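You operate a simulated robot arm through the tools that you are given. There is no shell and no other tool. Be economical: measure what you need, move in short steps, check, and stop when the job is done.

The job below is to be done with a simulated robot arm. You get a single attempt, and the scene is never put back.

## Task
Put the yellow roll on the low shelf of the test stand. Fetch the brush and set it on the low shelf of the test stand. Fetch the brown box from the top of the grey table and set it on the red tray. Take the white pad from the top of the grey table and put it on the red card on the top of the grey table. Put the strainer on the top of the grey table away on the back of the wash panel. Take the orange wheel and put it on the top of the cool down rack. Put the blue brush from the top of the fitting cart in the grey tub on the top of the fitting cart. Take the orange cover from the top of the fitting cart and leave it on the ready mark. Any order will do. Set down upright: yellow roll, brush, brown box, strainer.

Only the result counts: the job must be done as asked and must still hold three seconds after the hand-in. Knocking over, shifting, dropping, spilling or breaking anything else fails it. Lids that push on must go on centred and level and be pressed home; caps that screw on are set level and turned clockwise until they are tight.

## Robot
A 7-joint arm with a two-finger parallel gripper on a trunk, on a base that drives. Base frame: it is fixed to the floor where the robot stands at the start and does not move with it; the origin is under the middle of the robot, x ahead of it, y to its left, z up; the surface under the hand at the start is at about z = 0.7. Units: m, degrees, N and s.
With the tool pointing down near the work surface it reaches from about 0.38 to 0.8 m from the robot's upright axis, wherever it stands. Its first joint turns from -143.0 to 143.0 degrees. Places, roughly: back of the wash panel (29x25 cm) [6.2, 0.56, 0.76]; blue brush (4x4x11 cm) [-2.4, 7.9, 0.9]; brown box [11.5, 3.5, 0.75]; brush (10x5x6 cm) [0.5, 1.2, 0.9]; grey tub [-2.5, 7.25, 1]; low shelf of the test stand [0.6, -0.2, 0.3]; orange cover (6x6x4 cm) [-2.6, 7.7, 0.9]; orange wheel (8x8x5 cm) [14.4, -1.1, 0.9]; ready mark (32x24 cm) [-6.44, 6.86, 0.86]; red card [12.5, 3.5, 0.75]; red tray [11, 3.5, 0.75]; strainer (6x6x9 cm) [10.7, 3.5, 0.8]; top of the cool down rack [14.8, 2.1, 0.9]; white pad (5x6x5 cm) [11, 3.2, 0.8]; yellow roll (5x5x10 cm) [0.6, -0.2, 0.8]. Payload 3 kg.
Tool frame: the origin (TCP) lies between the finger pads and is the grasp point; the fingertips stand 0.03 m ahead of it; z points along the fingers, y is the line along which they close. Largest opening 0.11 m; finger width 0.02, thickness 0.01; the body of the gripper, 0.048 by 0.112 m, starts 0.055 m behind the TCP.
Orientation is that of the tool frame in the base frame, as a unit quaternion [w, x, y, z]. With the fingers straight down and closing along the base's y, the tool's x points along the base's -x, its y along +y and its z along -z.

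## Interface
- The arm moves only by the tool play_rows. Its argument "motion" is a list that holds one entry, the list of rows, each a list of 6 numbers: the shift along the tool's x, y, z in mm, then the turn, a rotation vector about the tool's x, y, z in degrees. In form: [[[dx, dy, dz, ax, ay, az], ...]]. A call has 1 to 10 rows; each row is the pose to reach, as a shift and turn from the pose commanded when the call began, along the tool's axes at that moment. "grip" is the closure, from 0 (fully open) to 1 (shut), set as the call begins (left out, the last holds). A row lasts 0.2 s, in which the tool goes at most 0.05 m and 8.6 degrees; a call with a longer step from one row to the next is refused whole, and so is a gripper value outside its range. A pose out of reach is approached as far as the arm can. The call stops where the force on the tool passes 40 N (or 10 N more than at its start, if that is more) or the arm is blocked; 0.2 s more then pass. The fingers move at their own pace (about 0.153 m/s each) and stop on an object; they squeeze with about 41 N. The grip force told is the motor's: it shows also when the fingers shut on nothing. Time passes only in rows, and 0.2 s behind the last, so rows that repeat a pose let the fingers close. The reply holds the time, the measured pose of the TCP, the force on the tool along the base axes, the opening and the grip force, in the units named above and with some noise, with the torque about the TCP (base axes, N m) and any sound that the robot's microphone picked up, and new pictures: "pictures" is both (left out), scene, wrist or none.
- Cameras (640 x 400 px; columns grow to the right, rows downward): "scene" is now at [0.5495, -0.1182, 1.2532]; the picture's right is [0.00, -0.17, 0.99], its down [-0.36, 0.92, 0.16] and it looks along [-0.93, -0.36, -0.06] (base axes); focal length 214 px, centre (320, 200). "wrist" rides on the gripper at [0.072, 0.017, -0.103] in the tool frame; the picture's right is [-0.23, 0.97, 0.00], its down [-0.76, -0.18, -0.62] and it looks along [-0.61, -0.14, 0.78] (tool axes); focal length 222 px, centre (320, 200). There is no depth. A picture from a camera that has moved, and an enlarged one, comes with that camera's place and axes in the base frame and with its lens.
- lift_body(by): slides the trunk up (or, below 0, down) by that many m; the arm and the scene camera ride with it, the base frame stays. It gives what a move gives, with no picture.
- roll_base(legs): drives the robot by 1 to 6 legs, each [ahead, turn to the left] in m and degrees, along the robot's own axes; the way and the turn of a leg run together, so that a leg with both is an arc; at most 1.5 m and 180 degrees a leg. The arm and the cameras ride along, it lands a little off, and it stops where it bumps. It gives what a move gives, and a new picture of the scene camera.
- head_to(pan, tilt): turns the head with the scene camera to pan (to the left, within 80 degrees either way) and tilt (down, from -29 to 69), counted from straight ahead of the robot. It gives what a move gives, and a new picture of the scene camera.
- zoom(camera, box): a new picture of the part [left, top, right, bottom] of that camera's present view, enlarged. The clock stands still meanwhile.
- close_job(): hands the job in; it is judged then, once.

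Work in short steps. Places have to be worked out from the pictures, the camera data and where the tool is seen: move nearer, look again, correct. Check each grasp and each placing, and mend what went wrong. You have 483 turns and 360 pictures in all, those below and enlarged ones among them. Open the gripper and draw the arm clear of the work before you hand the job in, unless the task says otherwise; then end with one line.

The tools are called after ">>>" as name(argument=value, ...) on one line, values as JSON. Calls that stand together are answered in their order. play_rows: Moves the arm, as the interface text tells. Its arguments: {"type":"object","properties":{"motion":{"type":"array"},"grip":{"type":"number"},"pictures":{"type":"string","enum":["both","scene","wrist","none"]}},"required":["motion"]} The other tools are called the same way: lift_body (by) slides the trunk up or down; roll_base (legs) drives the base; head_to (pan, tilt) turns the head that bears the scene camera; zoom (camera, box) takes an enlarged picture of a part of a camera's view; close_job () hands the job in.

At the start:

```text
time_s: 0.0
tool_pos: [0.54, -0.0659, 1.1338]
tool_rot: [0.0, 0.0, 1.0, 0.0]
force: [-0.7, -0.5, 0.2]
wrist_torque: [0.02, 0.03, 0.0]
gripper_width: 0.1101
finger_force: 0.2
trunk travel left (down, up): [-0.275, 0.215]
robot x, y, heading: [-0.0004, -0.0025, 0.3]
head pan, tilt: [-80.2, 68.8]
```

scene: 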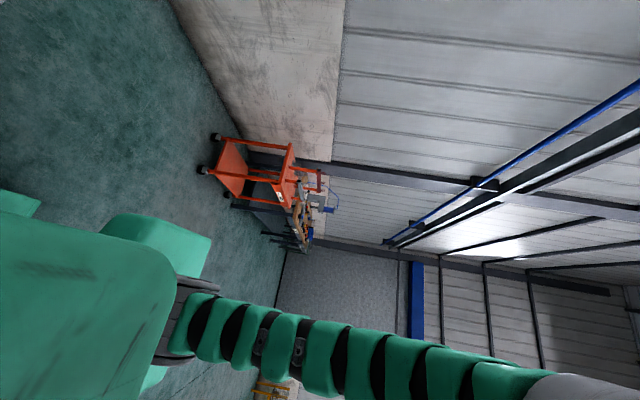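
wrist: 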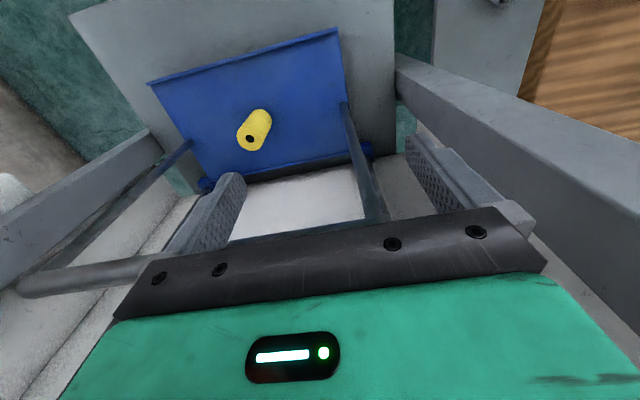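

The wrist view shows a blue surface with the yellow roll on it. I'll turn the head to look ahead and down to see what the scene camera gives.

>>> head_to(pan=0, tilt=40)

```text
time_s: 1.5
tool_pos: [0.5388, -0.0647, 1.135]
tool_rot: [0.0, 0.0, 1.0, 0.0]
force: [-0.4, -0.5, -0.7]
wrist_torque: [0.03, 0.02, 0.03]
gripper_width: 0.1097
finger_force: 0.0
trunk travel left (down, up): [-0.275, 0.215]
robot x, y, heading: [0.0024, -0.003, 0.2]
head pan, tilt: [0.0, 40.0]
camera scene: at [0.5856, -0.0632, 1.1781], right [0.0, -1.0, 0.0], down [-0.77, 0.0, 0.64], along [-0.64, 0.0, -0.77], focal length 214 px, centre (320, 200)
```

scene: 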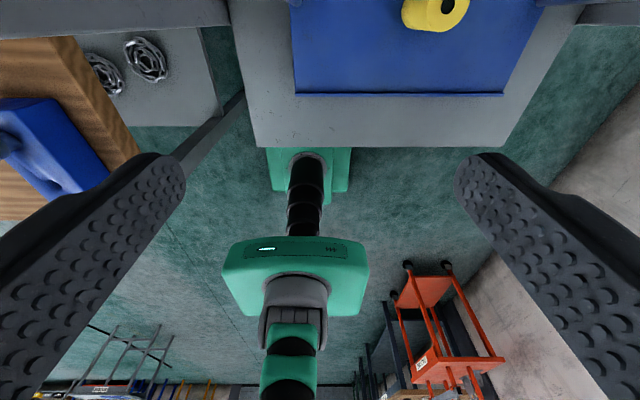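

The scene camera evidently rides near the gripper and looks along the tool's z, so here it looks down and back. I'll tilt it the other way to look ahead at the stand.

>>> head_to(pan=0, tilt=-29)

>>> head_to(pan=0, tilt=0)

```text
time_s: 2.9
tool_pos: [0.54, -0.0658, 1.1352]
tool_rot: [0.0, 0.0, 1.0, 0.0]
force: [0.1, -0.3, 0.3]
wrist_torque: [-0.01, 0.01, 0.01]
gripper_width: 0.1099
finger_force: 0.2
trunk travel left (down, up): [-0.275, 0.215]
robot x, y, heading: [-0.0016, -0.0088, -0.1]
head pan, tilt: [0.0, -28.6]
camera scene: at [0.6893, -0.0632, 1.196], right [0.0, -1.0, 0.0], down [-0.88, 0.0, -0.48], along [0.48, 0.0, -0.88], focal length 214 px, centre (320, 200)
```

scene: 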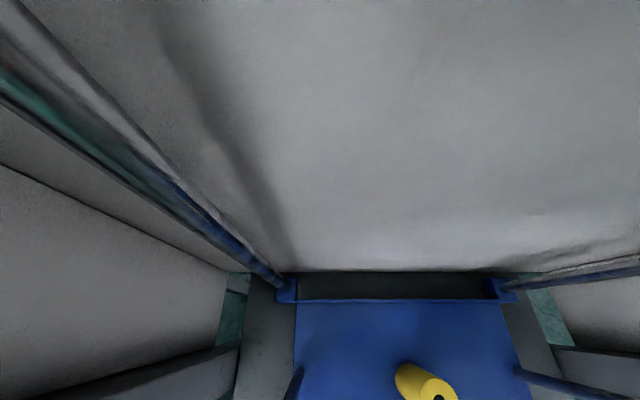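

```text
time_s: 3.9
tool_pos: [0.5396, -0.0648, 1.1345]
tool_rot: [0.0, 0.0, 1.0, 0.0]
force: [0.3, -0.4, 0.6]
wrist_torque: [0.03, 0.01, -0.01]
gripper_width: 0.1099
finger_force: 0.1
trunk travel left (down, up): [-0.275, 0.215]
robot x, y, heading: [0.0018, -0.0027, -0.0]
head pan, tilt: [0.0, 0.0]
camera scene: at [0.6494, -0.0632, 1.1731], right [0.0, -1.0, 0.0], down [-1.0, 0.0, 0.0], along [0.0, 0.0, -1.0], focal length 214 px, centre (320, 200)
```

scene: 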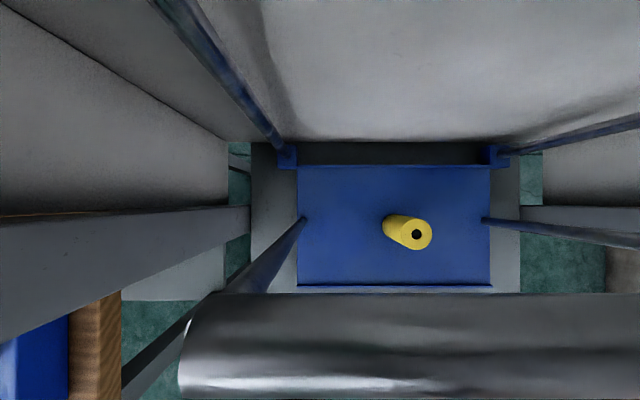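

Roll top appears at about (0.59, -0.225, 0.81) on a blue plate at z≈0.71; I need to understand the stand's frame. I'll draw the hand back slightly and look.

>>> play_rows(motion=[[[40, 0, 0, 0, 0, 0], [80, 0, 0, 0, 0, 0], [120, 0, 0, 0, 0, 0]]], pictures="both")

```text
time_s: 4.7
tool_pos: [0.4211, -0.0646, 1.1353]
tool_rot: [0.0, -0.001, 1.0, 0.0]
force: [0.9, 0.1, 0.2]
wrist_torque: [-0.01, 0.03, 0.01]
gripper_width: 0.1099
finger_force: 0.1
trunk travel left (down, up): [-0.275, 0.215]
robot x, y, heading: [0.0005, -0.004, 0.3]
head pan, tilt: [0.0, 0.0]
camera scene: at [0.5302, -0.0626, 1.1731], right [0.0, -1.0, 0.0], down [-1.0, 0.0, 0.0], along [0.0, 0.0, -1.0], focal length 214 px, centre (320, 200)
camera wrist: at [0.3484, -0.0483, 1.2375], right [0.23, 0.97, 0.0], down [0.76, -0.18, 0.62], along [0.61, -0.14, -0.78], focal length 222 px, centre (320, 200)
```

scene: 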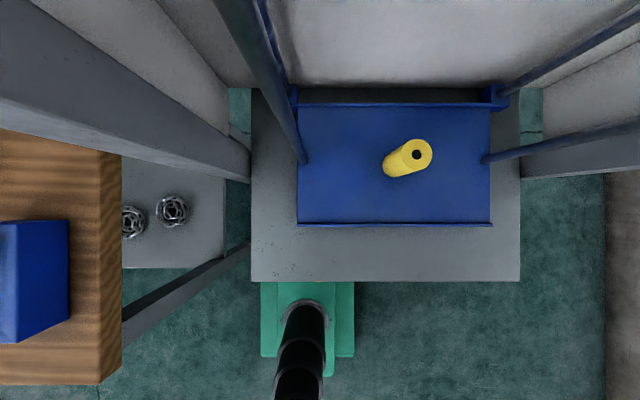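
wrist: 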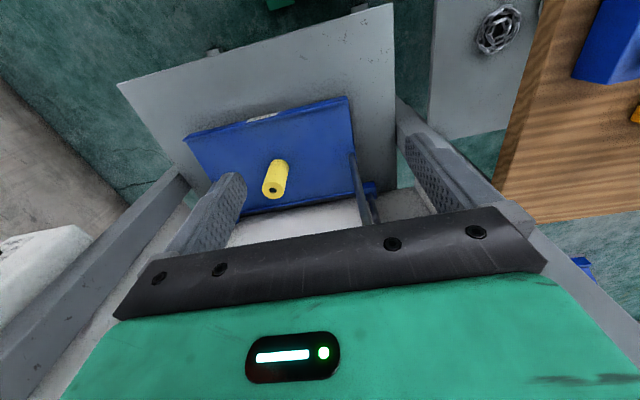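

The hand is clear of the blue posts now. I'll back the base off 1 m to see the whole stand from the front, then pitch the hand up.

>>> roll_base(legs=[[-1.0, 0]])

>>> play_rows(motion=[[[0, 0, 0, 0, -8, 0], [0, 0, 0, 0, -16, 0], [0, 0, 0, 0, -24, 0], [0, 0, 0, 0, -32, 0], [0, 0, 0, 0, -40, 0], [0, 0, 0, 0, -48, 0], [0, 0, 0, 0, -56, 0], [0, 0, 0, 0, -64, 0]]], pictures="both")

```text
time_s: 9.9
tool_pos: [-0.5824, -0.064, 1.1334]
tool_rot: [0.0, 0.003, 1.0, 0.0]
force: [0.2, 0.6, 1.0]
wrist_torque: [0.0, 0.02, 0.03]
gripper_width: 0.1099
finger_force: 0.1
trunk travel left (down, up): [-0.275, 0.215]
robot x, y, heading: [-1.0047, -0.0019, 0.0]
head pan, tilt: [0.0, 0.0]
camera scene: at [-0.4725, -0.0626, 1.1731], right [0.0, -1.0, 0.0], down [-1.0, 0.0, 0.0], along [0.0, 0.0, -1.0], focal length 214 px, centre (320, 200)
```

scene: 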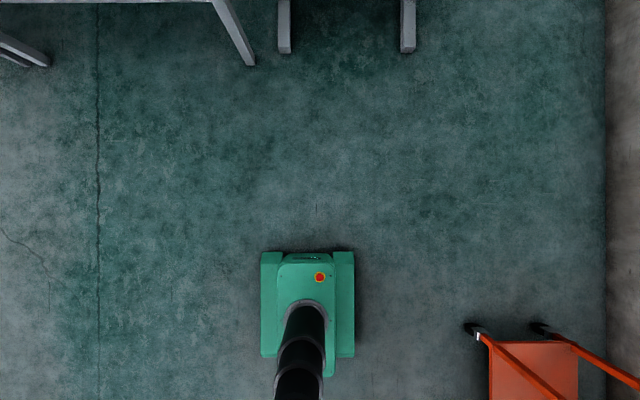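

```text
time_s: 11.7
tool_pos: [-0.5722, -0.0836, 1.2072]
tool_rot: [0.49, 0.002, 0.872, -0.001]
force: [-0.6, 0.6, 0.0]
wrist_torque: [0.0, 0.0, 0.01]
gripper_width: 0.1102
finger_force: 0.1
out of reach, approached as far as the arm can: row 6, 7, 8
trunk travel left (down, up): [-0.275, 0.215]
robot x, y, heading: [-1.0065, 0.0002, -0.1]
head pan, tilt: [0.0, 0.0]
camera scene: at [-0.5493, -0.0813, 1.3203], right [-0.01, -1.0, 0.0], down [-0.52, 0.0, -0.85], along [0.85, 0.0, -0.52], focal length 214 px, centre (320, 200)
camera wrist: at [-0.6976, -0.0663, 1.1982], right [0.12, 0.97, 0.19], down [-0.14, -0.18, 0.97], along [0.98, -0.15, 0.11], focal length 222 px, centre (320, 200)
```

scene: 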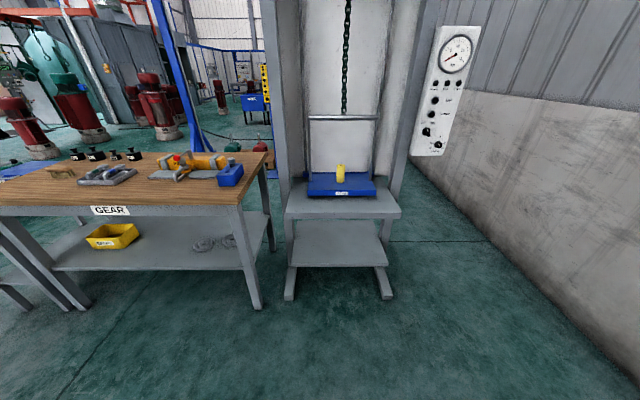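
wrist: 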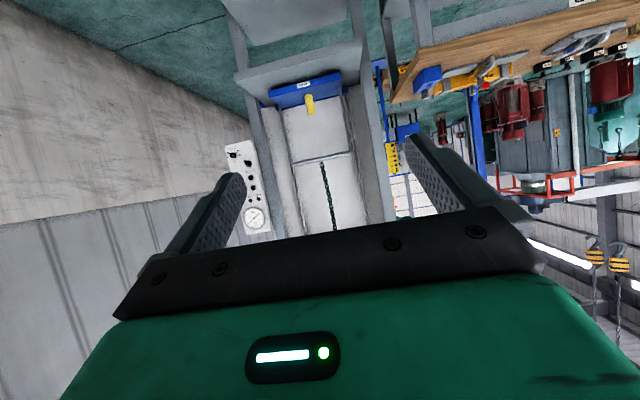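

Now it's clear: the roll stands on a blue platform hung from a bar (z≈1.11, over the roll), with the low shelf open at the front. I'll drive in again to about x=-0.1 and approach the roll from the front with the hand pitched 45°.

>>> roll_base(legs=[[0.9, 0]])

>>> play_rows(motion=[[[0, -40, 0, 0, 6, 0], [0, -80, 0, 0, 12, 0], [0, -120, 30, 0, 19, 0]]], pictures="scene")

```text
time_s: 16.4
tool_pos: [0.3344, -0.0977, 1.2063]
tool_rot: [0.49, 0.007, 0.872, -0.004]
force: [0.8, -0.3, 0.6]
wrist_torque: [0.01, 0.01, -0.02]
gripper_width: 0.1101
finger_force: 0.1
trunk travel left (down, up): [-0.275, 0.215]
robot x, y, heading: [-0.0981, -0.0095, -1.2]
head pan, tilt: [0.0, 0.0]
camera scene: at [0.357, -0.0962, 1.3203], right [-0.02, -1.0, 0.0], down [-0.52, 0.01, -0.85], along [0.85, -0.01, -0.52], focal length 214 px, centre (320, 200)
```

scene: 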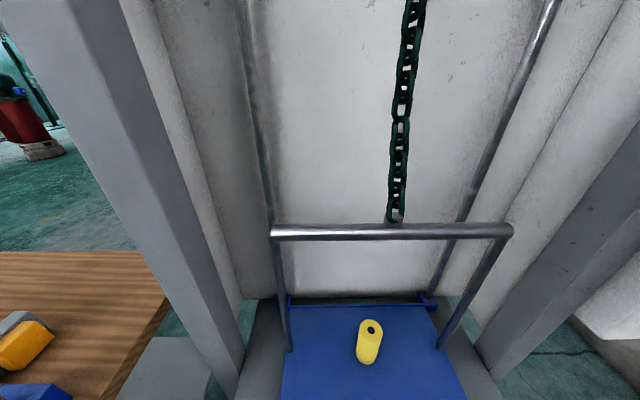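

```text
time_s: 17.2
tool_pos: [0.3592, -0.2173, 1.1924]
tool_rot: [0.337, 0.009, 0.941, -0.003]
force: [-0.5, 1.3, -0.2]
wrist_torque: [-0.01, -0.01, -0.05]
gripper_width: 0.1103
finger_force: 0.1
trunk travel left (down, up): [-0.275, 0.215]
robot x, y, heading: [-0.0927, -0.0066, -0.7]
head pan, tilt: [0.0, 0.0]
camera scene: at [0.4178, -0.2162, 1.2916], right [-0.02, -1.0, 0.0], down [-0.77, 0.01, -0.64], along [0.64, -0.01, -0.77], focal length 214 px, centre (320, 200)
```

scene: 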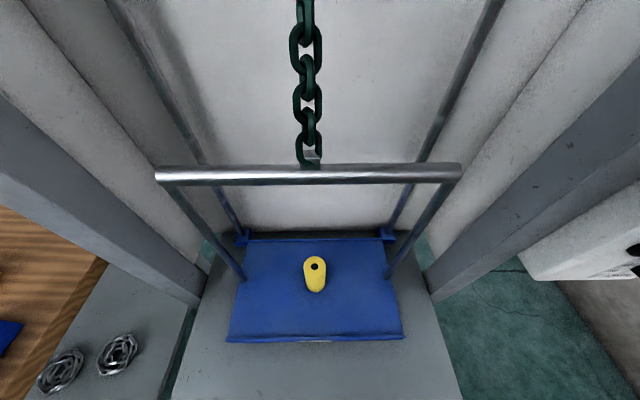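

Roll is at (0.597, -0.208), top 0.857. I move to a pre-grasp point 15 cm back along a 45° line.

>>> play_rows(motion=[[[11, 1, 43, 0, -0.8, 0], [22, 2, 86, 0, -1.6, 0], [34, 4, 130, 0, -2.4, 0], [45, 5, 173, 0, -3.2, 0], [57, 6, 217, 0, -4, 0], [68, 8, 260, 0, -4.8, 0], [80, 9, 305, 0, -5.6, 0]]], pictures="both")

```text
time_s: 18.8
tool_pos: [0.4913, -0.2125, 0.9047]
tool_rot: [0.385, 0.009, 0.923, -0.004]
force: [-0.9, -0.4, -0.2]
wrist_torque: [-0.01, -0.02, 0.01]
gripper_width: 0.1104
finger_force: 0.0
trunk travel left (down, up): [-0.275, 0.215]
robot x, y, heading: [-0.0941, -0.0128, -0.9]
head pan, tilt: [0.0, 0.0]
camera scene: at [0.5404, -0.2106, 1.0096], right [-0.02, -1.0, 0.0], down [-0.7, 0.01, -0.71], along [0.71, -0.01, -0.7], focal length 214 px, centre (320, 200)
camera wrist: at [0.3679, -0.1934, 0.9253], right [0.18, 0.97, 0.16], down [0.09, -0.18, 0.98], along [0.98, -0.16, -0.12], focal length 222 px, centre (320, 200)
```

scene: 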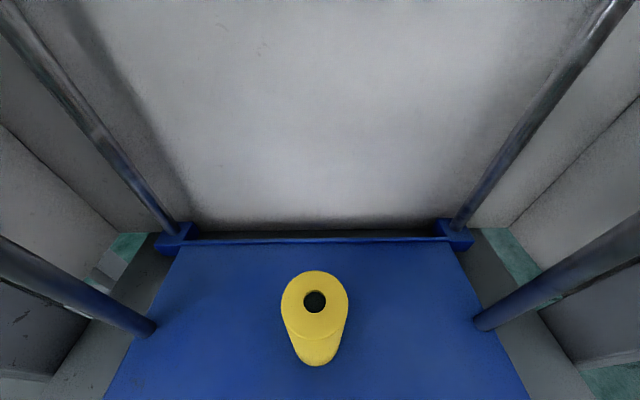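
wrist: 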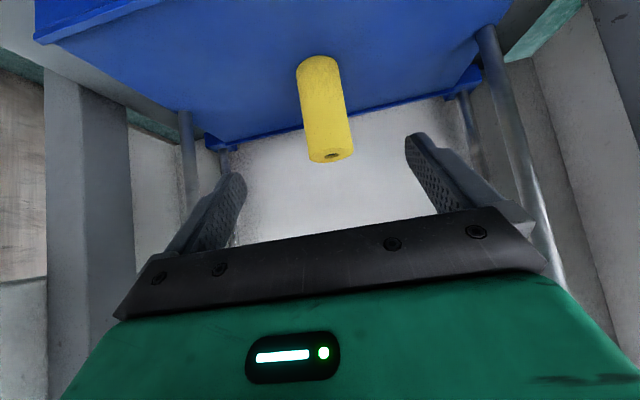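

Aligned; advance 15 cm along the fingers and close.

>>> play_rows(motion=[[[0, 2, 40, 0, 0, 0], [0, 4, 80, 0, 0, 0], [0, 4, 120, 0, 0, 0], [0, 4, 147, 0, 0, 0]]], pictures="none")

>>> play_rows(motion=[[[0, 0, 0, 0, 0, 0], [0, 0, 0, 0, 0, 0], [0, 0, 0, 0, 0, 0], [0, 0, 0, 0, 0, 0]]], grip=1, pictures="wrist")

```text
time_s: 19.8
tool_pos: [0.5977, -0.2096, 0.8008]
tool_rot: [0.385, 0.008, 0.923, -0.003]
force: [0.2, 0.3, -0.2]
wrist_torque: [-0.01, -0.03, 0.06]
gripper_width: 0.1098
finger_force: 0.1
trunk travel left (down, up): [-0.275, 0.215]
robot x, y, heading: [-0.0992, -0.014, -1.1]
head pan, tilt: [0.0, 0.0]
```

```text
time_s: 20.8
tool_pos: [0.5969, -0.2093, 0.7999]
tool_rot: [0.384, 0.009, 0.923, -0.004]
force: [0.7, 0.1, 0.1]
wrist_torque: [0.07, -0.05, 0.03]
gripper_width: 0.0465
finger_force: 40.8
trunk travel left (down, up): [-0.275, 0.215]
robot x, y, heading: [-0.09, -0.012, -0.8]
head pan, tilt: [0.0, 0.0]
camera wrist: at [0.4726, -0.1903, 0.8213], right [0.18, 0.97, 0.16], down [0.09, -0.18, 0.98], along [0.98, -0.16, -0.12], focal length 222 px, centre (320, 200)
```

wrist: 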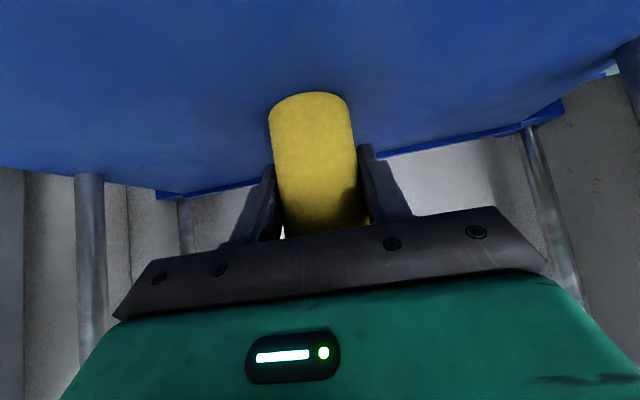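

Roll gripped (46 mm). Lift straight up 5 cm, then retreat toward the robot.

>>> play_rows(motion=[[[-18, 0, -18, 0, 0, 0], [-35, 0, -35, 0, 0, 0], [-35, 0, -80, 0, 0, 0], [-35, 0, -125, 0, 0, 0], [-35, 0, -170, 0, 0, 0], [-35, 0, -215, 0, 0, 0]]], pictures="none")

>>> roll_base(legs=[[-0.35, 1.0]])

>>> lift_body(by=-0.26)

```text
time_s: 22.2
tool_pos: [0.4688, -0.2074, 0.9789]
tool_rot: [0.385, 0.008, 0.923, -0.004]
force: [0.2, -0.9, -1.1]
wrist_torque: [-0.01, 0.01, 0.0]
gripper_width: 0.0463
finger_force: 41.2
trunk travel left (down, up): [-0.275, 0.215]
robot x, y, heading: [-0.0945, -0.0089, -1.4]
head pan, tilt: [0.0, 0.0]
```

```text
time_s: 24.5
tool_pos: [0.1174, -0.197, 0.9779]
tool_rot: [0.384, 0.004, 0.923, -0.001]
force: [0.4, 0.5, -1.6]
wrist_torque: [-0.01, 0.02, 0.01]
gripper_width: 0.0465
finger_force: 41.2
trunk travel left (down, up): [-0.275, 0.215]
robot x, y, heading: [-0.4462, -0.0044, -0.4]
head pan, tilt: [0.0, 0.0]
camera scene: at [0.1657, -0.1952, 1.0832], right [-0.01, -1.0, 0.0], down [-0.7, 0.01, -0.71], along [0.71, -0.01, -0.7], focal length 214 px, centre (320, 200)
```

scene: 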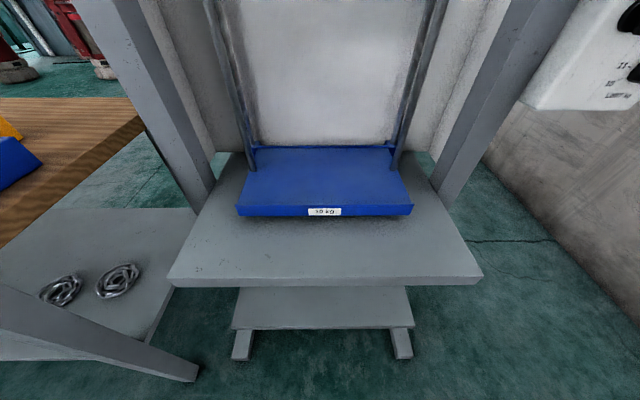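

```text
time_s: 27.2
tool_pos: [0.1169, -0.1957, 0.7189]
tool_rot: [0.384, 0.004, 0.923, -0.001]
force: [0.0, -0.1, -0.5]
wrist_torque: [0.0, -0.02, 0.01]
gripper_width: 0.0465
finger_force: 41.2
trunk travel left (down, up): [-0.015, 0.475]
robot x, y, heading: [-0.4502, -0.0065, -0.3]
head pan, tilt: [0.0, 0.0]
```

Low shelf front edge ≈ x 0.36, z≈0.3, y −0.5…0.1. I lower the roll ahead of the robot to z≈0.42 and shift toward y≈-0.27.

>>> play_rows(motion=[[[30, -10, 30, 0, 0, 0], [60, -21, 60, 0, 0, 0], [90, -32, 90, 0, 0, 0], [121, -43, 120, 0, 0, 0], [151, -54, 151, 0, 0, 0], [182, -64, 181, 0, 0, 0], [213, -75, 211, 0, 0, 0]]], pictures="scene")

```text
time_s: 28.8
tool_pos: [0.1178, -0.2719, 0.4198]
tool_rot: [0.385, 0.004, 0.923, -0.001]
force: [0.4, 0.3, 0.3]
wrist_torque: [0.0, 0.02, -0.02]
gripper_width: 0.0464
finger_force: 40.8
trunk travel left (down, up): [-0.015, 0.475]
robot x, y, heading: [-0.449, -0.0063, -0.4]
head pan, tilt: [0.0, 0.0]
camera scene: at [0.1654, -0.2703, 0.5247], right [-0.01, -1.0, 0.0], down [-0.7, 0.01, -0.71], along [0.71, -0.01, -0.7], focal length 214 px, centre (320, 200)
```

scene: 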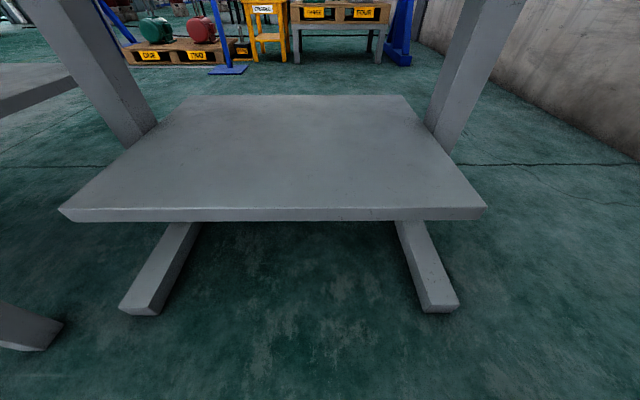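

Shelf surface z≈0.31, front edge x≈0.37, back ≈0.79. Drive forward 0.28 m with the roll at bottom z≈0.38.

>>> roll_base(legs=[[0.28, 0]])

>>> play_rows(motion=[[[-25, 0, 25, 0, 0, 0], [-50, 0, 50, 0, 0, 0], [-30, 0, 70, 0, 0, 0]]], pictures="both")

```text
time_s: 30.8
tool_pos: [0.3996, -0.2737, 0.4209]
tool_rot: [0.384, 0.003, 0.923, -0.002]
force: [0.2, -0.7, -1.3]
wrist_torque: [0.01, 0.0, -0.01]
gripper_width: 0.0466
finger_force: 40.8
trunk travel left (down, up): [-0.015, 0.475]
robot x, y, heading: [-0.164, -0.0023, -0.1]
head pan, tilt: [0.0, 0.0]
camera scene: at [0.4491, -0.2714, 0.5254], right [-0.01, -1.0, 0.0], down [-0.7, 0.0, -0.71], along [0.71, 0.0, -0.7], focal length 214 px, centre (320, 200)
```

scene: 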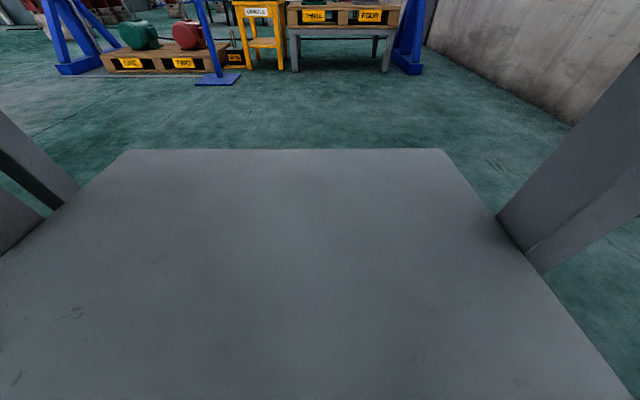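

```text
time_s: 31.6
tool_pos: [0.4722, -0.2737, 0.3983]
tool_rot: [0.389, 0.003, 0.921, -0.003]
force: [4.1, 1.6, 36.7]
wrist_torque: [0.2, -0.35, -0.02]
gripper_width: 0.0464
finger_force: 40.5
trunk travel left (down, up): [-0.015, 0.475]
robot x, y, heading: [-0.1653, -0.0089, -0.5]
head pan, tilt: [0.0, 0.0]
camera scene: at [0.5203, -0.2716, 0.5026], right [-0.01, -1.0, 0.0], down [-0.7, 0.0, -0.72], along [0.72, -0.01, -0.7], focal length 214 px, centre (320, 200)
camera wrist: at [0.3482, -0.2564, 0.4169], right [0.17, 0.97, 0.16], down [0.08, -0.18, 0.98], along [0.98, -0.15, -0.11], focal length 222 px, centre (320, 200)
```

scene: 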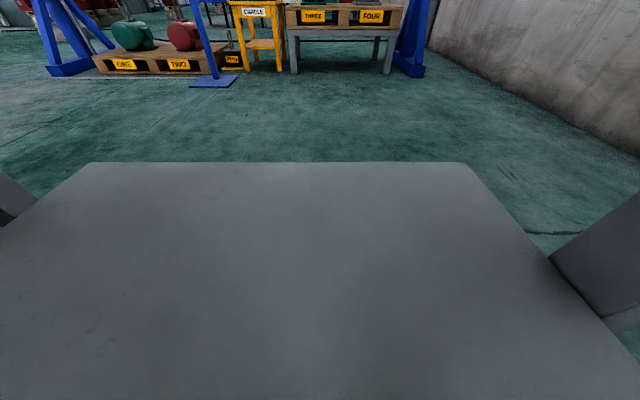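
wrist: 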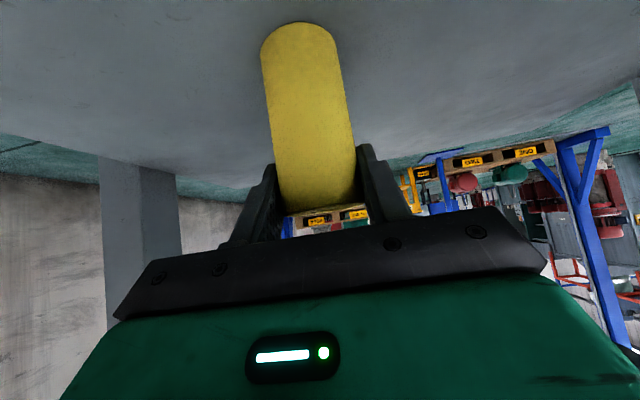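

Contact at TCP z=0.398 (roll bottom on shelf). Relax slightly, then open.

>>> play_rows(motion=[[[-2, 0, -2, 0, 0.5, 0], [-2, 0, -2, 0, 0.5, 0]]], pictures="none")

```text
time_s: 32.1
tool_pos: [0.4704, -0.2727, 0.3966]
tool_rot: [0.382, 0.004, 0.924, -0.002]
force: [10.1, -4.6, 26.7]
wrist_torque: [-0.18, -0.91, -0.1]
gripper_width: 0.0462
finger_force: 40.7
trunk travel left (down, up): [-0.015, 0.475]
robot x, y, heading: [-0.1633, -0.0093, -0.3]
head pan, tilt: [0.0, 0.0]
```

>>> play_rows(motion=[[[-2, 0, -2, 0, -0.3, 0], [-2, 0, -2, 0, -0.3, 0]]], pictures="none")

```text
time_s: 32.8
tool_pos: [0.4703, -0.2721, 0.3969]
tool_rot: [0.381, 0.003, 0.924, -0.002]
force: [-0.8, -2.2, 8.7]
wrist_torque: [-0.19, 0.07, -0.01]
gripper_width: 0.0465
finger_force: 41.4
trunk travel left (down, up): [-0.015, 0.475]
robot x, y, heading: [-0.1629, -0.0089, -0.3]
head pan, tilt: [0.0, 0.0]
```

Force is down to 9 N; open the fingers now, then back out along the tool axis.

>>> play_rows(motion=[[[0, 0, 0, 0, 0, 0], [0, 0, 0, 0, 0, 0], [0, 0, 0, 0, 0, 0]]], grip=0, pictures="wrist")

>>> play_rows(motion=[[[0, 0, -40, 0, 0, 0], [0, 0, -80, 0, 0, 0], [0, 0, -115, 0, 0, 0]]], pictures="scene")

```text
time_s: 33.5
tool_pos: [0.471, -0.2725, 0.3977]
tool_rot: [0.383, 0.003, 0.924, -0.001]
force: [-0.4, 0.1, -0.3]
wrist_torque: [-0.01, 0.02, 0.0]
gripper_width: 0.11
finger_force: 0.1
trunk travel left (down, up): [-0.015, 0.475]
robot x, y, heading: [-0.168, -0.0107, -0.2]
head pan, tilt: [0.0, 0.0]
camera wrist: at [0.3466, -0.2557, 0.419], right [0.17, 0.97, 0.16], down [0.1, -0.18, 0.98], along [0.98, -0.15, -0.12], focal length 222 px, centre (320, 200)
```

wrist: 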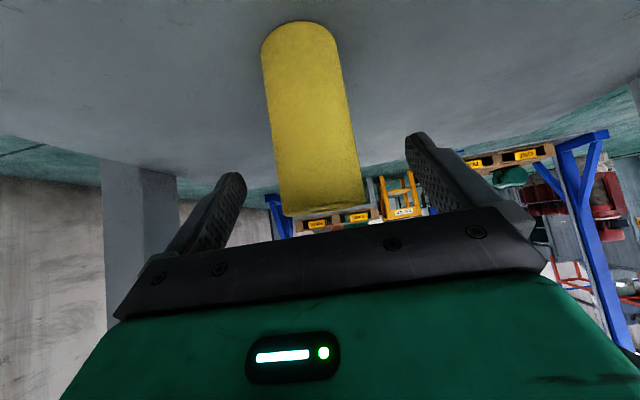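

```text
time_s: 34.4
tool_pos: [0.3926, -0.2713, 0.4798]
tool_rot: [0.384, 0.003, 0.923, -0.002]
force: [0.3, -0.2, -0.4]
wrist_torque: [0.01, 0.02, 0.0]
gripper_width: 0.1098
finger_force: 0.1
trunk travel left (down, up): [-0.015, 0.475]
robot x, y, heading: [-0.1636, -0.0106, -0.3]
head pan, tilt: [0.0, 0.0]
camera scene: at [0.4397, -0.2701, 0.5841], right [-0.01, -1.0, 0.0], down [-0.71, 0.0, -0.71], along [0.71, -0.01, -0.71], focal length 214 px, centre (320, 200)
```

scene: 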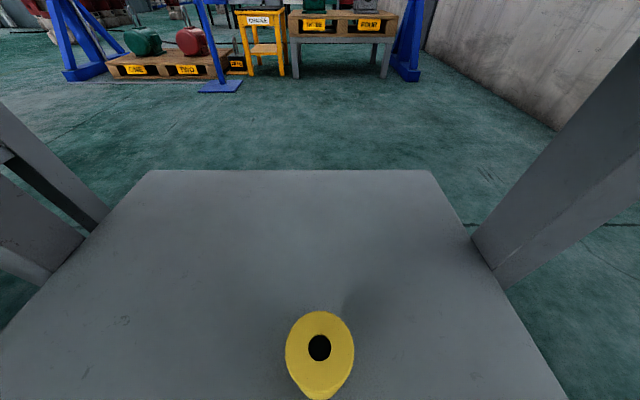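

Roll stands upright on the low shelf. Next the brush: back off, raise the trunk, and drive over to in front of the GEAR table near y=1.2.

>>> roll_base(legs=[[-0.55, 0]])

>>> lift_body(by=0.4)

>>> roll_base(legs=[[0, 90], [1.2, 0], [0, -90]])

```text
time_s: 37.5
tool_pos: [-0.1562, -0.2691, 0.4786]
tool_rot: [0.382, 0.003, 0.924, -0.002]
force: [0.2, -0.5, -0.3]
wrist_torque: [-0.02, 0.01, 0.02]
gripper_width: 0.1098
finger_force: 0.1
trunk travel left (down, up): [-0.015, 0.475]
robot x, y, heading: [-0.7107, -0.0036, -0.6]
head pan, tilt: [0.0, 0.0]
camera scene: at [-0.1075, -0.2667, 0.5838], right [-0.01, -1.0, 0.0], down [-0.71, 0.0, -0.71], along [0.71, 0.0, -0.71], focal length 214 px, centre (320, 200)
```

scene: 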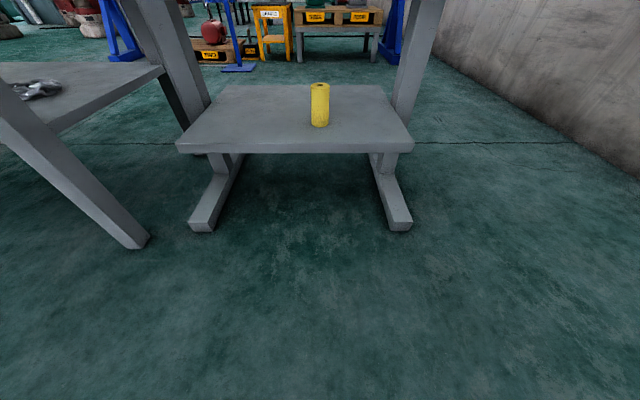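

```text
time_s: 41.3
tool_pos: [-0.1564, -0.2691, 0.8798]
tool_rot: [0.383, 0.002, 0.924, 0.0]
force: [0.0, 0.7, -0.3]
wrist_torque: [0.01, 0.03, 0.02]
gripper_width: 0.1101
finger_force: 0.1
trunk travel left (down, up): [-0.415, 0.075]
robot x, y, heading: [-0.7136, -0.0064, -0.2]
head pan, tilt: [0.0, 0.0]
```

```text
time_s: 44.4
tool_pos: [-0.232, 0.3846, 0.8809]
tool_rot: [0.325, -0.49, 0.783, 0.202]
force: [-0.7, 0.6, 0.5]
wrist_torque: [-0.04, -0.05, -0.02]
gripper_width: 0.11
finger_force: 0.1
trunk travel left (down, up): [-0.415, 0.075]
robot x, y, heading: [-0.6767, -0.0215, 65.4]
head pan, tilt: [0.0, 0.0]
stopped in leg 1: the robot was blocked; the commanded pose is now the measured one
camera scene: at [-0.211, 0.4311, 0.9846], right [0.9, -0.44, 0.0], down [-0.31, -0.64, -0.71], along [0.31, 0.64, -0.71], focal length 214 px, centre (320, 200)
```

scene: 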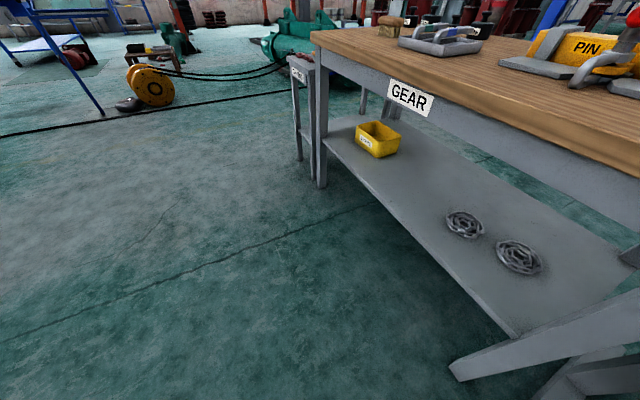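

The turn was blocked at 65°. I'll look back toward the robot to see what's touching.

>>> head_to(pan=0, tilt=65)

```text
time_s: 45.8
tool_pos: [-0.2308, 0.3834, 0.8803]
tool_rot: [0.324, -0.49, 0.784, 0.203]
force: [-0.3, 0.1, 0.3]
wrist_torque: [-0.01, 0.0, 0.04]
gripper_width: 0.1099
finger_force: 0.1
trunk travel left (down, up): [-0.415, 0.075]
robot x, y, heading: [-0.67, -0.0223, 65.6]
head pan, tilt: [0.0, 65.0]
camera scene: at [-0.2487, 0.3515, 0.9375], right [0.9, -0.44, 0.0], down [-0.41, -0.84, 0.34], along [-0.15, -0.31, -0.94], focal length 214 px, centre (320, 200)
```

scene: 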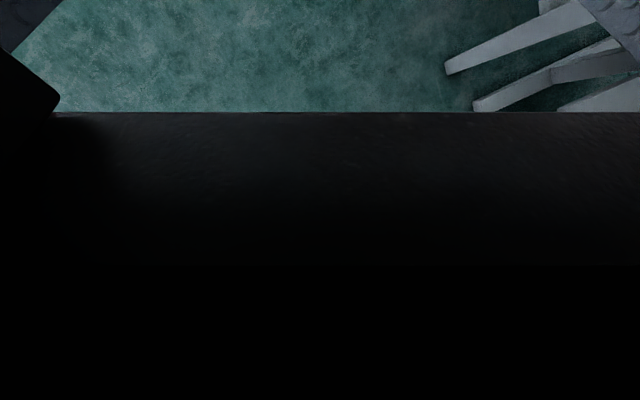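

Gripper blocks that view. I'll point the tool down and use the pan/tilt as at the start, which looked backward.

>>> play_rows(motion=[[[0, 0, -30, 0, 7.5, 0], [0, 0, -60, 0, 15, 0], [0, 0, -90, 0, 22.5, 0], [0, 0, -90, 0, 30, 0], [0, 0, -90, 0, 37.5, 0], [0, 0, -90, 0, 45, 0]]], pictures="none")

>>> head_to(pan=-80, tilt=68)

```text
time_s: 47.2
tool_pos: [-0.2582, 0.3267, 0.9443]
tool_rot: [0.0, -0.53, 0.848, -0.001]
force: [0.5, 0.1, 0.5]
wrist_torque: [0.04, 0.02, 0.01]
gripper_width: 0.11
finger_force: 0.1
trunk travel left (down, up): [-0.415, 0.075]
robot x, y, heading: [-0.6737, -0.0243, 65.7]
head pan, tilt: [0.0, 65.0]
```

```text
time_s: 48.7
tool_pos: [-0.2588, 0.3282, 0.9436]
tool_rot: [0.001, -0.53, 0.848, 0.0]
force: [0.0, -0.3, 0.5]
wrist_torque: [0.0, -0.01, -0.03]
gripper_width: 0.11
finger_force: 0.0
trunk travel left (down, up): [-0.415, 0.075]
robot x, y, heading: [-0.6751, -0.027, 65.6]
head pan, tilt: [-80.0, 68.0]
camera scene: at [-0.2043, 0.315, 1.0626], right [0.16, -0.08, 0.98], down [-0.98, 0.06, 0.16], along [-0.07, -0.99, -0.07], focal length 214 px, centre (320, 200)
```

scene: 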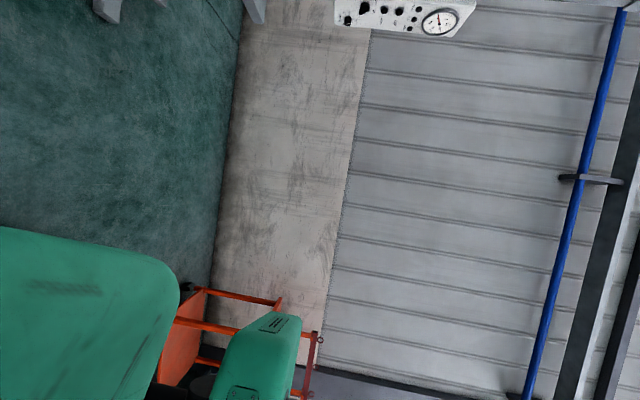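

The orange cart is right behind the robot's elbow; that's what blocked. Move forward away from it, then turn and go on.

>>> roll_base(legs=[[0.3, 0], [0, 25]])

>>> head_to(pan=0, tilt=-29)

```text
time_s: 52.1
tool_pos: [-0.3245, 0.7465, 0.9453]
tool_rot: [0.0, -0.703, 0.711, 0.0]
force: [0.7, 0.2, -0.4]
wrist_torque: [0.01, -0.01, 0.01]
gripper_width: 0.11
finger_force: 0.1
trunk travel left (down, up): [-0.415, 0.075]
robot x, y, heading: [-0.5285, 0.2526, 91.0]
head pan, tilt: [-80.0, 68.0]
camera scene: at [-0.2687, 0.7581, 1.0628], right [0.17, 0.0, 0.98], down [-0.92, -0.36, 0.16], along [0.36, -0.93, -0.07], focal length 214 px, centre (320, 200)
```

scene: 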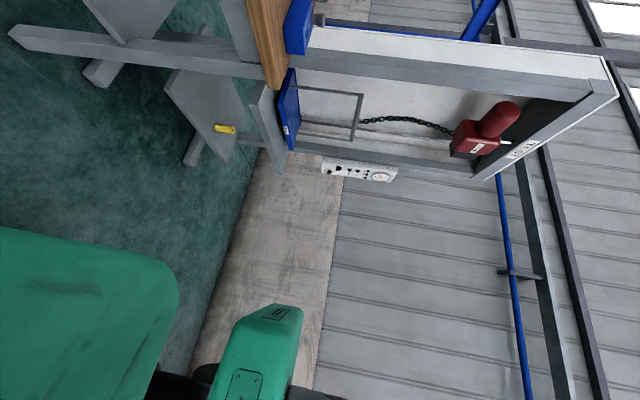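

```text
time_s: 53.8
tool_pos: [-0.3246, 0.7452, 0.9444]
tool_rot: [0.0, -0.703, 0.711, 0.0]
force: [0.5, 0.5, 0.1]
wrist_torque: [-0.02, 0.0, -0.02]
gripper_width: 0.1099
finger_force: 0.1
trunk travel left (down, up): [-0.415, 0.075]
robot x, y, heading: [-0.5257, 0.249, 90.6]
head pan, tilt: [0.0, -28.6]
camera scene: at [-0.3231, 0.898, 1.006], right [1.0, -0.01, 0.0], down [-0.01, -0.88, -0.48], along [0.01, 0.48, -0.88], focal length 214 px, centre (320, 200)
```

scene: 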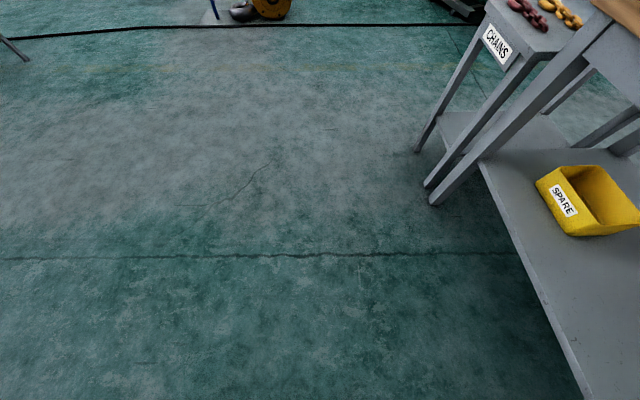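

Clear ahead. Drive to y≈1.2 and face the table.

>>> roll_base(legs=[[0.95, 0], [0, -90]])

```text
time_s: 62.7
tool_pos: [-0.0454, 0.9829, 0.943]
tool_rot: [-0.001, 0.01, 1.0, 0.001]
force: [0.9, 0.8, -0.2]
wrist_torque: [0.0, -0.01, 0.0]
gripper_width: 0.1102
finger_force: 0.1
trunk travel left (down, up): [-0.415, 0.075]
robot x, y, heading: [-0.5356, 1.2603, -0.1]
head pan, tilt: [0.0, -28.6]
camera scene: at [0.1051, 0.9824, 1.0052], right [-0.02, -1.0, 0.0], down [-0.88, 0.02, -0.48], along [0.48, -0.01, -0.88], focal length 214 px, centre (320, 200)
```

scene: 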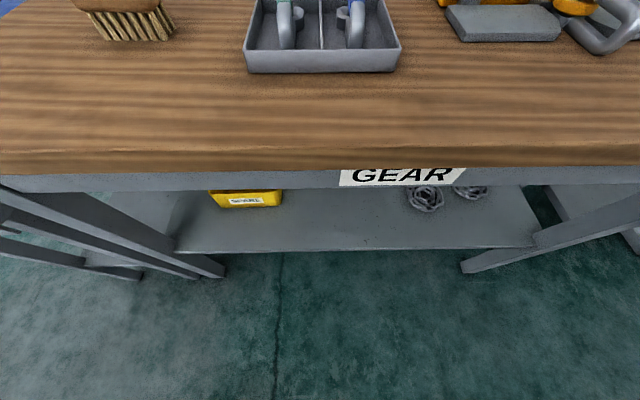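

Brush (wooden back, bristles down) at about (0.45, 1.25). Raise the hand, center it, drive forward 0.3 and look straight down.

>>> play_rows(motion=[[[0, 40, -20, 0, 0, 0], [0, 80, -40, 0, 0, 0], [0, 120, -60, 0, 0, 0], [0, 160, -80, 0, 0, 0], [0, 200, -100, 0, 0, 0], [0, 240, -120, 0, 0, 0], [0, 265, -140, 0, 0, 0]]], pictures="none")

>>> roll_base(legs=[[0.32, 0]])

>>> head_to(pan=0, tilt=0)

```text
time_s: 64.3
tool_pos: [-0.0411, 1.2475, 1.0869]
tool_rot: [0.001, 0.011, 1.0, 0.0]
force: [-0.7, -0.4, 0.1]
wrist_torque: [0.01, 0.01, -0.01]
gripper_width: 0.1098
finger_force: 0.1
trunk travel left (down, up): [-0.415, 0.075]
robot x, y, heading: [-0.5392, 1.2594, -0.1]
head pan, tilt: [0.0, -28.6]
```

```text
time_s: 66.4
tool_pos: [0.2781, 1.2459, 1.0866]
tool_rot: [0.0, 0.012, 1.0, 0.0]
force: [0.4, 0.2, -0.1]
wrist_torque: [0.01, -0.02, 0.0]
gripper_width: 0.11
finger_force: 0.0
trunk travel left (down, up): [-0.415, 0.075]
robot x, y, heading: [-0.2164, 1.2565, -0.2]
head pan, tilt: [0.0, -28.6]
camera scene: at [0.4272, 1.2451, 1.1481], right [-0.02, -1.0, 0.0], down [-0.88, 0.02, -0.48], along [0.48, -0.01, -0.88], focal length 214 px, centre (320, 200)
```

scene: 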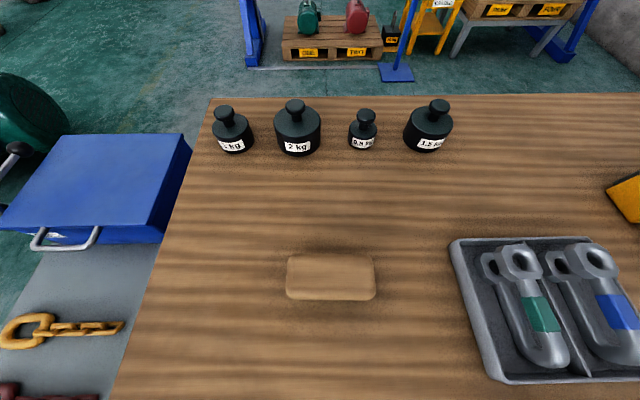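

```text
time_s: 67.3
tool_pos: [0.2787, 1.2466, 1.0874]
tool_rot: [0.0, 0.011, 1.0, 0.0]
force: [-0.5, 1.0, -0.8]
wrist_torque: [0.0, 0.0, -0.01]
gripper_width: 0.1101
finger_force: 0.3
trunk travel left (down, up): [-0.415, 0.075]
robot x, y, heading: [-0.2198, 1.2558, -0.3]
head pan, tilt: [0.0, 0.0]
camera scene: at [0.3875, 1.246, 1.1256], right [-0.02, -1.0, 0.0], down [-1.0, 0.02, 0.0], along [0.0, 0.0, -1.0], focal length 214 px, centre (320, 200)
```

scene: 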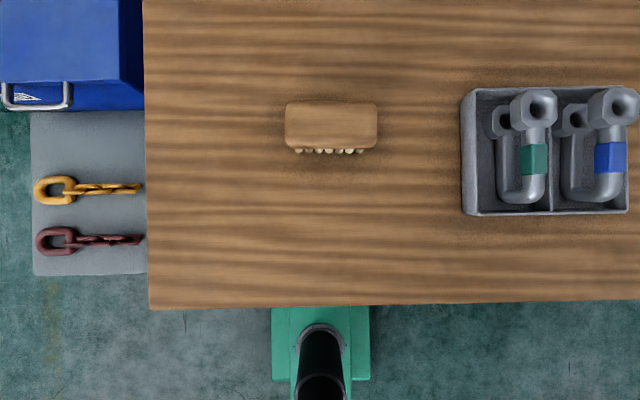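

Brush: center ≈(0.469, 1.234), top ≈0.893, long side (10 cm) along y. I'll pitch 45° to a pre-grasp 12 cm back, so that I can later put it on the low shelf from the front, gripping its ends (11 cm opening).

>>> play_rows(motion=[[[-17, -2, 20, 0, -7.5, 0], [-35, -4, 40, 0, -15, 0], [-52, -6, 60, 0, -22.5, 0], [-70, -7, 81, 0, -30, 0], [-88, -8, 102, 0, -37.5, 0], [-105, -10.5, 124, 0, -45, 0]]], pictures="scene")

>>> zoom(camera="scene", box=[220, 200, 420, 325])

```text
time_s: 68.7
tool_pos: [0.3822, 1.232, 0.9638]
tool_rot: [0.383, 0.01, 0.924, -0.004]
force: [0.2, 0.5, 0.5]
wrist_torque: [-0.04, -0.03, -0.02]
gripper_width: 0.11
finger_force: 0.0
trunk travel left (down, up): [-0.415, 0.075]
robot x, y, heading: [-0.2167, 1.2529, -0.2]
head pan, tilt: [0.0, 0.0]
camera scene: at [0.4305, 1.233, 1.0679], right [-0.02, -1.0, 0.0], down [-0.71, 0.02, -0.71], along [0.71, -0.02, -0.71], focal length 214 px, centre (320, 200)
```

scene: 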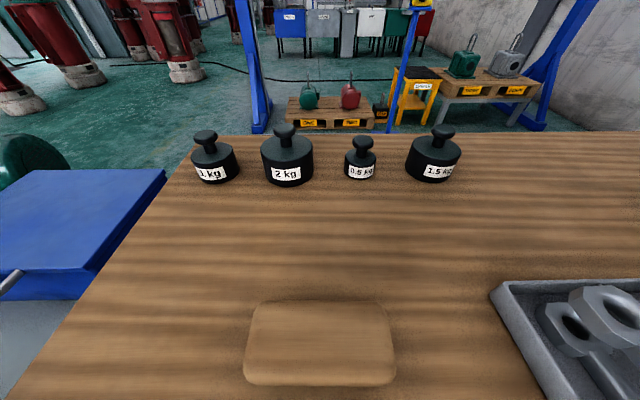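

```text
3.20 times, centred on (320, 262) of scene
camera zoom: at [0.4305, 1.233, 1.0679], right [-0.02, -1.0, 0.0], down [-0.71, 0.02, -0.71], along [0.71, -0.02, -0.71], focal length 686 px, centre (320, 0)
```

zoom: 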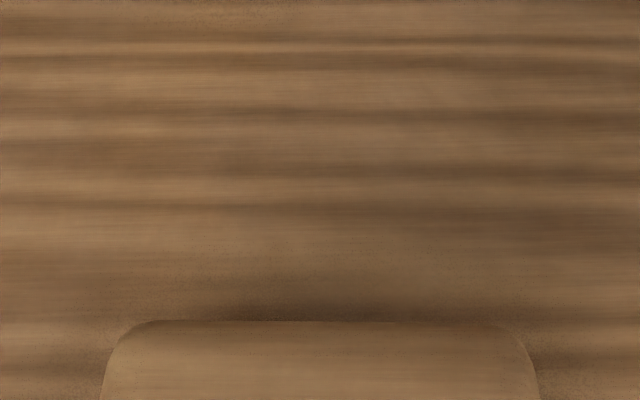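

Tool is centered and aligned with the brush. Advance 12 cm and close.

>>> play_rows(motion=[[[0, 1, 40, 0, 0, 0], [0, 1, 70, 0, 0, 0], [0, 1, 100, 0, 0, 0], [0, 1, 121, 0, 0, 0]]], pictures="wrist")

```text
time_s: 69.7
tool_pos: [0.4669, 1.2327, 0.8776]
tool_rot: [0.383, 0.01, 0.924, -0.004]
force: [-13.8, 0.9, 18.3]
wrist_torque: [-0.21, 0.16, -0.15]
gripper_width: 0.11
finger_force: 0.0
trunk travel left (down, up): [-0.415, 0.075]
robot x, y, heading: [-0.2168, 1.258, -0.1]
head pan, tilt: [0.0, 0.0]
camera wrist: at [0.3426, 1.2517, 0.8994], right [0.18, 0.97, 0.16], down [0.09, -0.18, 0.98], along [0.98, -0.16, -0.12], focal length 222 px, centre (320, 200)
```

wrist: 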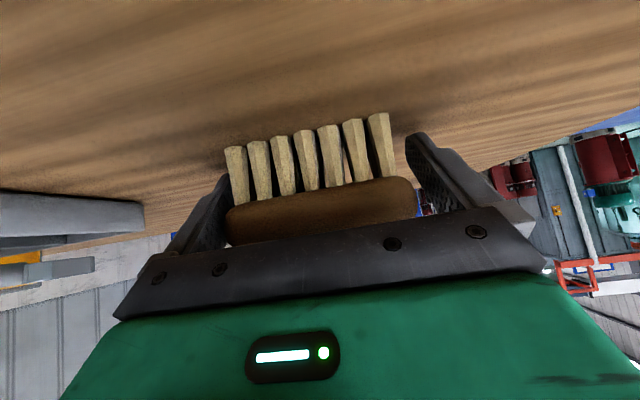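

There's ~20 N along the tool axis—likely fingertips just touching the table. Back off 5 mm and close.

>>> play_rows(motion=[[[0, 0, -5, 0, 0, 0]]], pictures="none")

>>> play_rows(motion=[[[0, 0, 0, 0, 0, 0], [0, 0, 0, 0, 0, 0], [0, 0, 0, 0, 0, 0]]], grip=1, pictures="wrist")

```text
time_s: 70.1
tool_pos: [0.4653, 1.2326, 0.8806]
tool_rot: [0.383, 0.01, 0.924, -0.004]
force: [1.0, 1.4, -0.1]
wrist_torque: [-0.02, 0.0, 0.0]
gripper_width: 0.11
finger_force: 0.0
trunk travel left (down, up): [-0.415, 0.075]
robot x, y, heading: [-0.2168, 1.2594, -0.2]
head pan, tilt: [0.0, 0.0]
```

```text
time_s: 70.9
tool_pos: [0.4656, 1.2322, 0.8808]
tool_rot: [0.382, 0.01, 0.924, -0.004]
force: [0.8, -0.5, 0.6]
wrist_torque: [-0.06, -0.02, 0.04]
gripper_width: 0.0995
finger_force: 40.5
trunk travel left (down, up): [-0.415, 0.075]
robot x, y, heading: [-0.2186, 1.2573, -0.3]
head pan, tilt: [0.0, 0.0]
camera wrist: at [0.3411, 1.252, 0.9018], right [0.18, 0.97, 0.16], down [0.09, -0.18, 0.98], along [0.98, -0.16, -0.12], focal length 222 px, centre (320, 200)
```

wrist: 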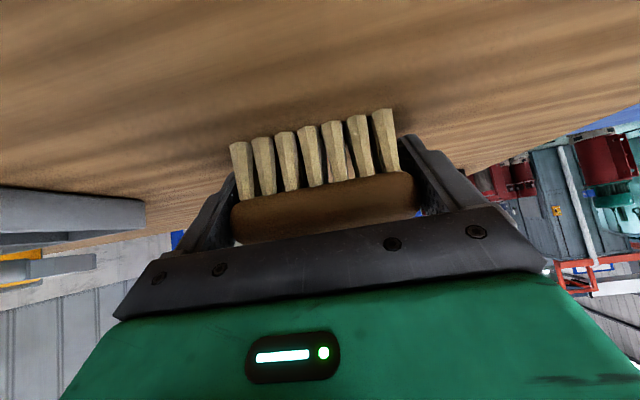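

Gripped at 99.5 mm. Lift 8 cm and check.

>>> play_rows(motion=[[[-14, 0, -14, 0, 0, 0], [-28, 0, -28, 0, 0, 0], [-57, 0, -57, 0, 0, 0], [-70, 0, -90, 0, 0, 0]]], pictures="wrist")

```text
time_s: 71.9
tool_pos: [0.4503, 1.2324, 0.9924]
tool_rot: [0.382, 0.011, 0.924, -0.005]
force: [0.6, -0.1, -0.5]
wrist_torque: [0.02, 0.0, 0.01]
gripper_width: 0.0995
finger_force: 41.4
trunk travel left (down, up): [-0.415, 0.075]
robot x, y, heading: [-0.2185, 1.2573, -0.1]
head pan, tilt: [0.0, 0.0]
camera wrist: at [0.3258, 1.2518, 1.0153], right [0.18, 0.97, 0.16], down [0.1, -0.18, 0.98], along [0.98, -0.16, -0.12], focal length 222 px, centre (320, 200)
```

wrist: 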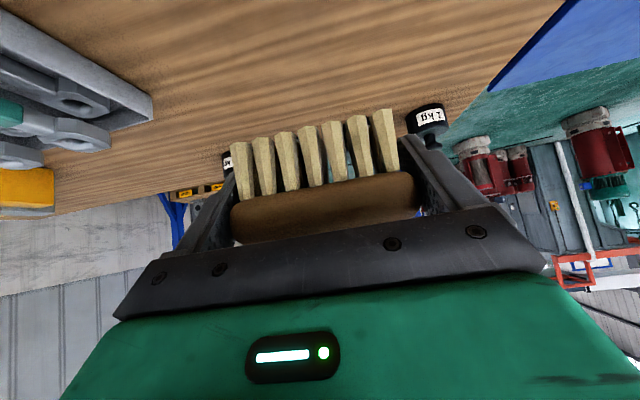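

Brush held. Drive back to the stand: back out, turn right, drive 1.33 m, turn left.

>>> roll_base(legs=[[-0.35, 0], [0, -90], [1.33, 0], [0, 90]])

```text
time_s: 77.2
tool_pos: [-0.3869, 0.61, 0.9947]
tool_rot: [0.308, 0.551, 0.742, -0.226]
force: [-2.3, -0.1, -1.5]
wrist_torque: [0.01, -0.1, 0.04]
gripper_width: 0.0995
finger_force: 41.2
trunk travel left (down, up): [-0.415, 0.075]
robot x, y, heading: [-0.5195, 1.2746, -73.7]
head pan, tilt: [0.0, 0.0]
stopped in leg 2: the robot was blocked; the commanded pose is now the measured one
camera scene: at [-0.3737, 0.5643, 1.0987], right [-0.96, -0.29, 0.0], down [-0.2, 0.68, -0.71], along [0.21, -0.68, -0.71], focal length 214 px, centre (320, 200)
```

scene: 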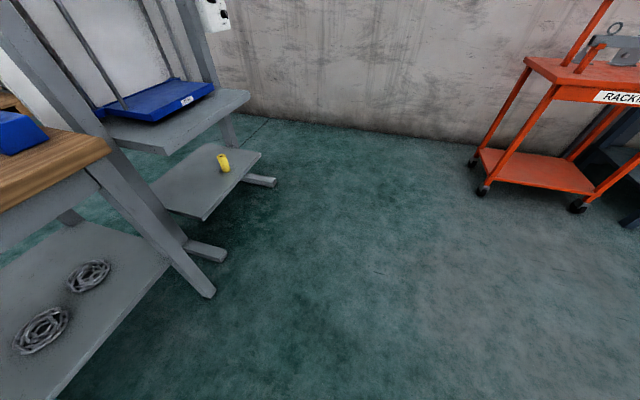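

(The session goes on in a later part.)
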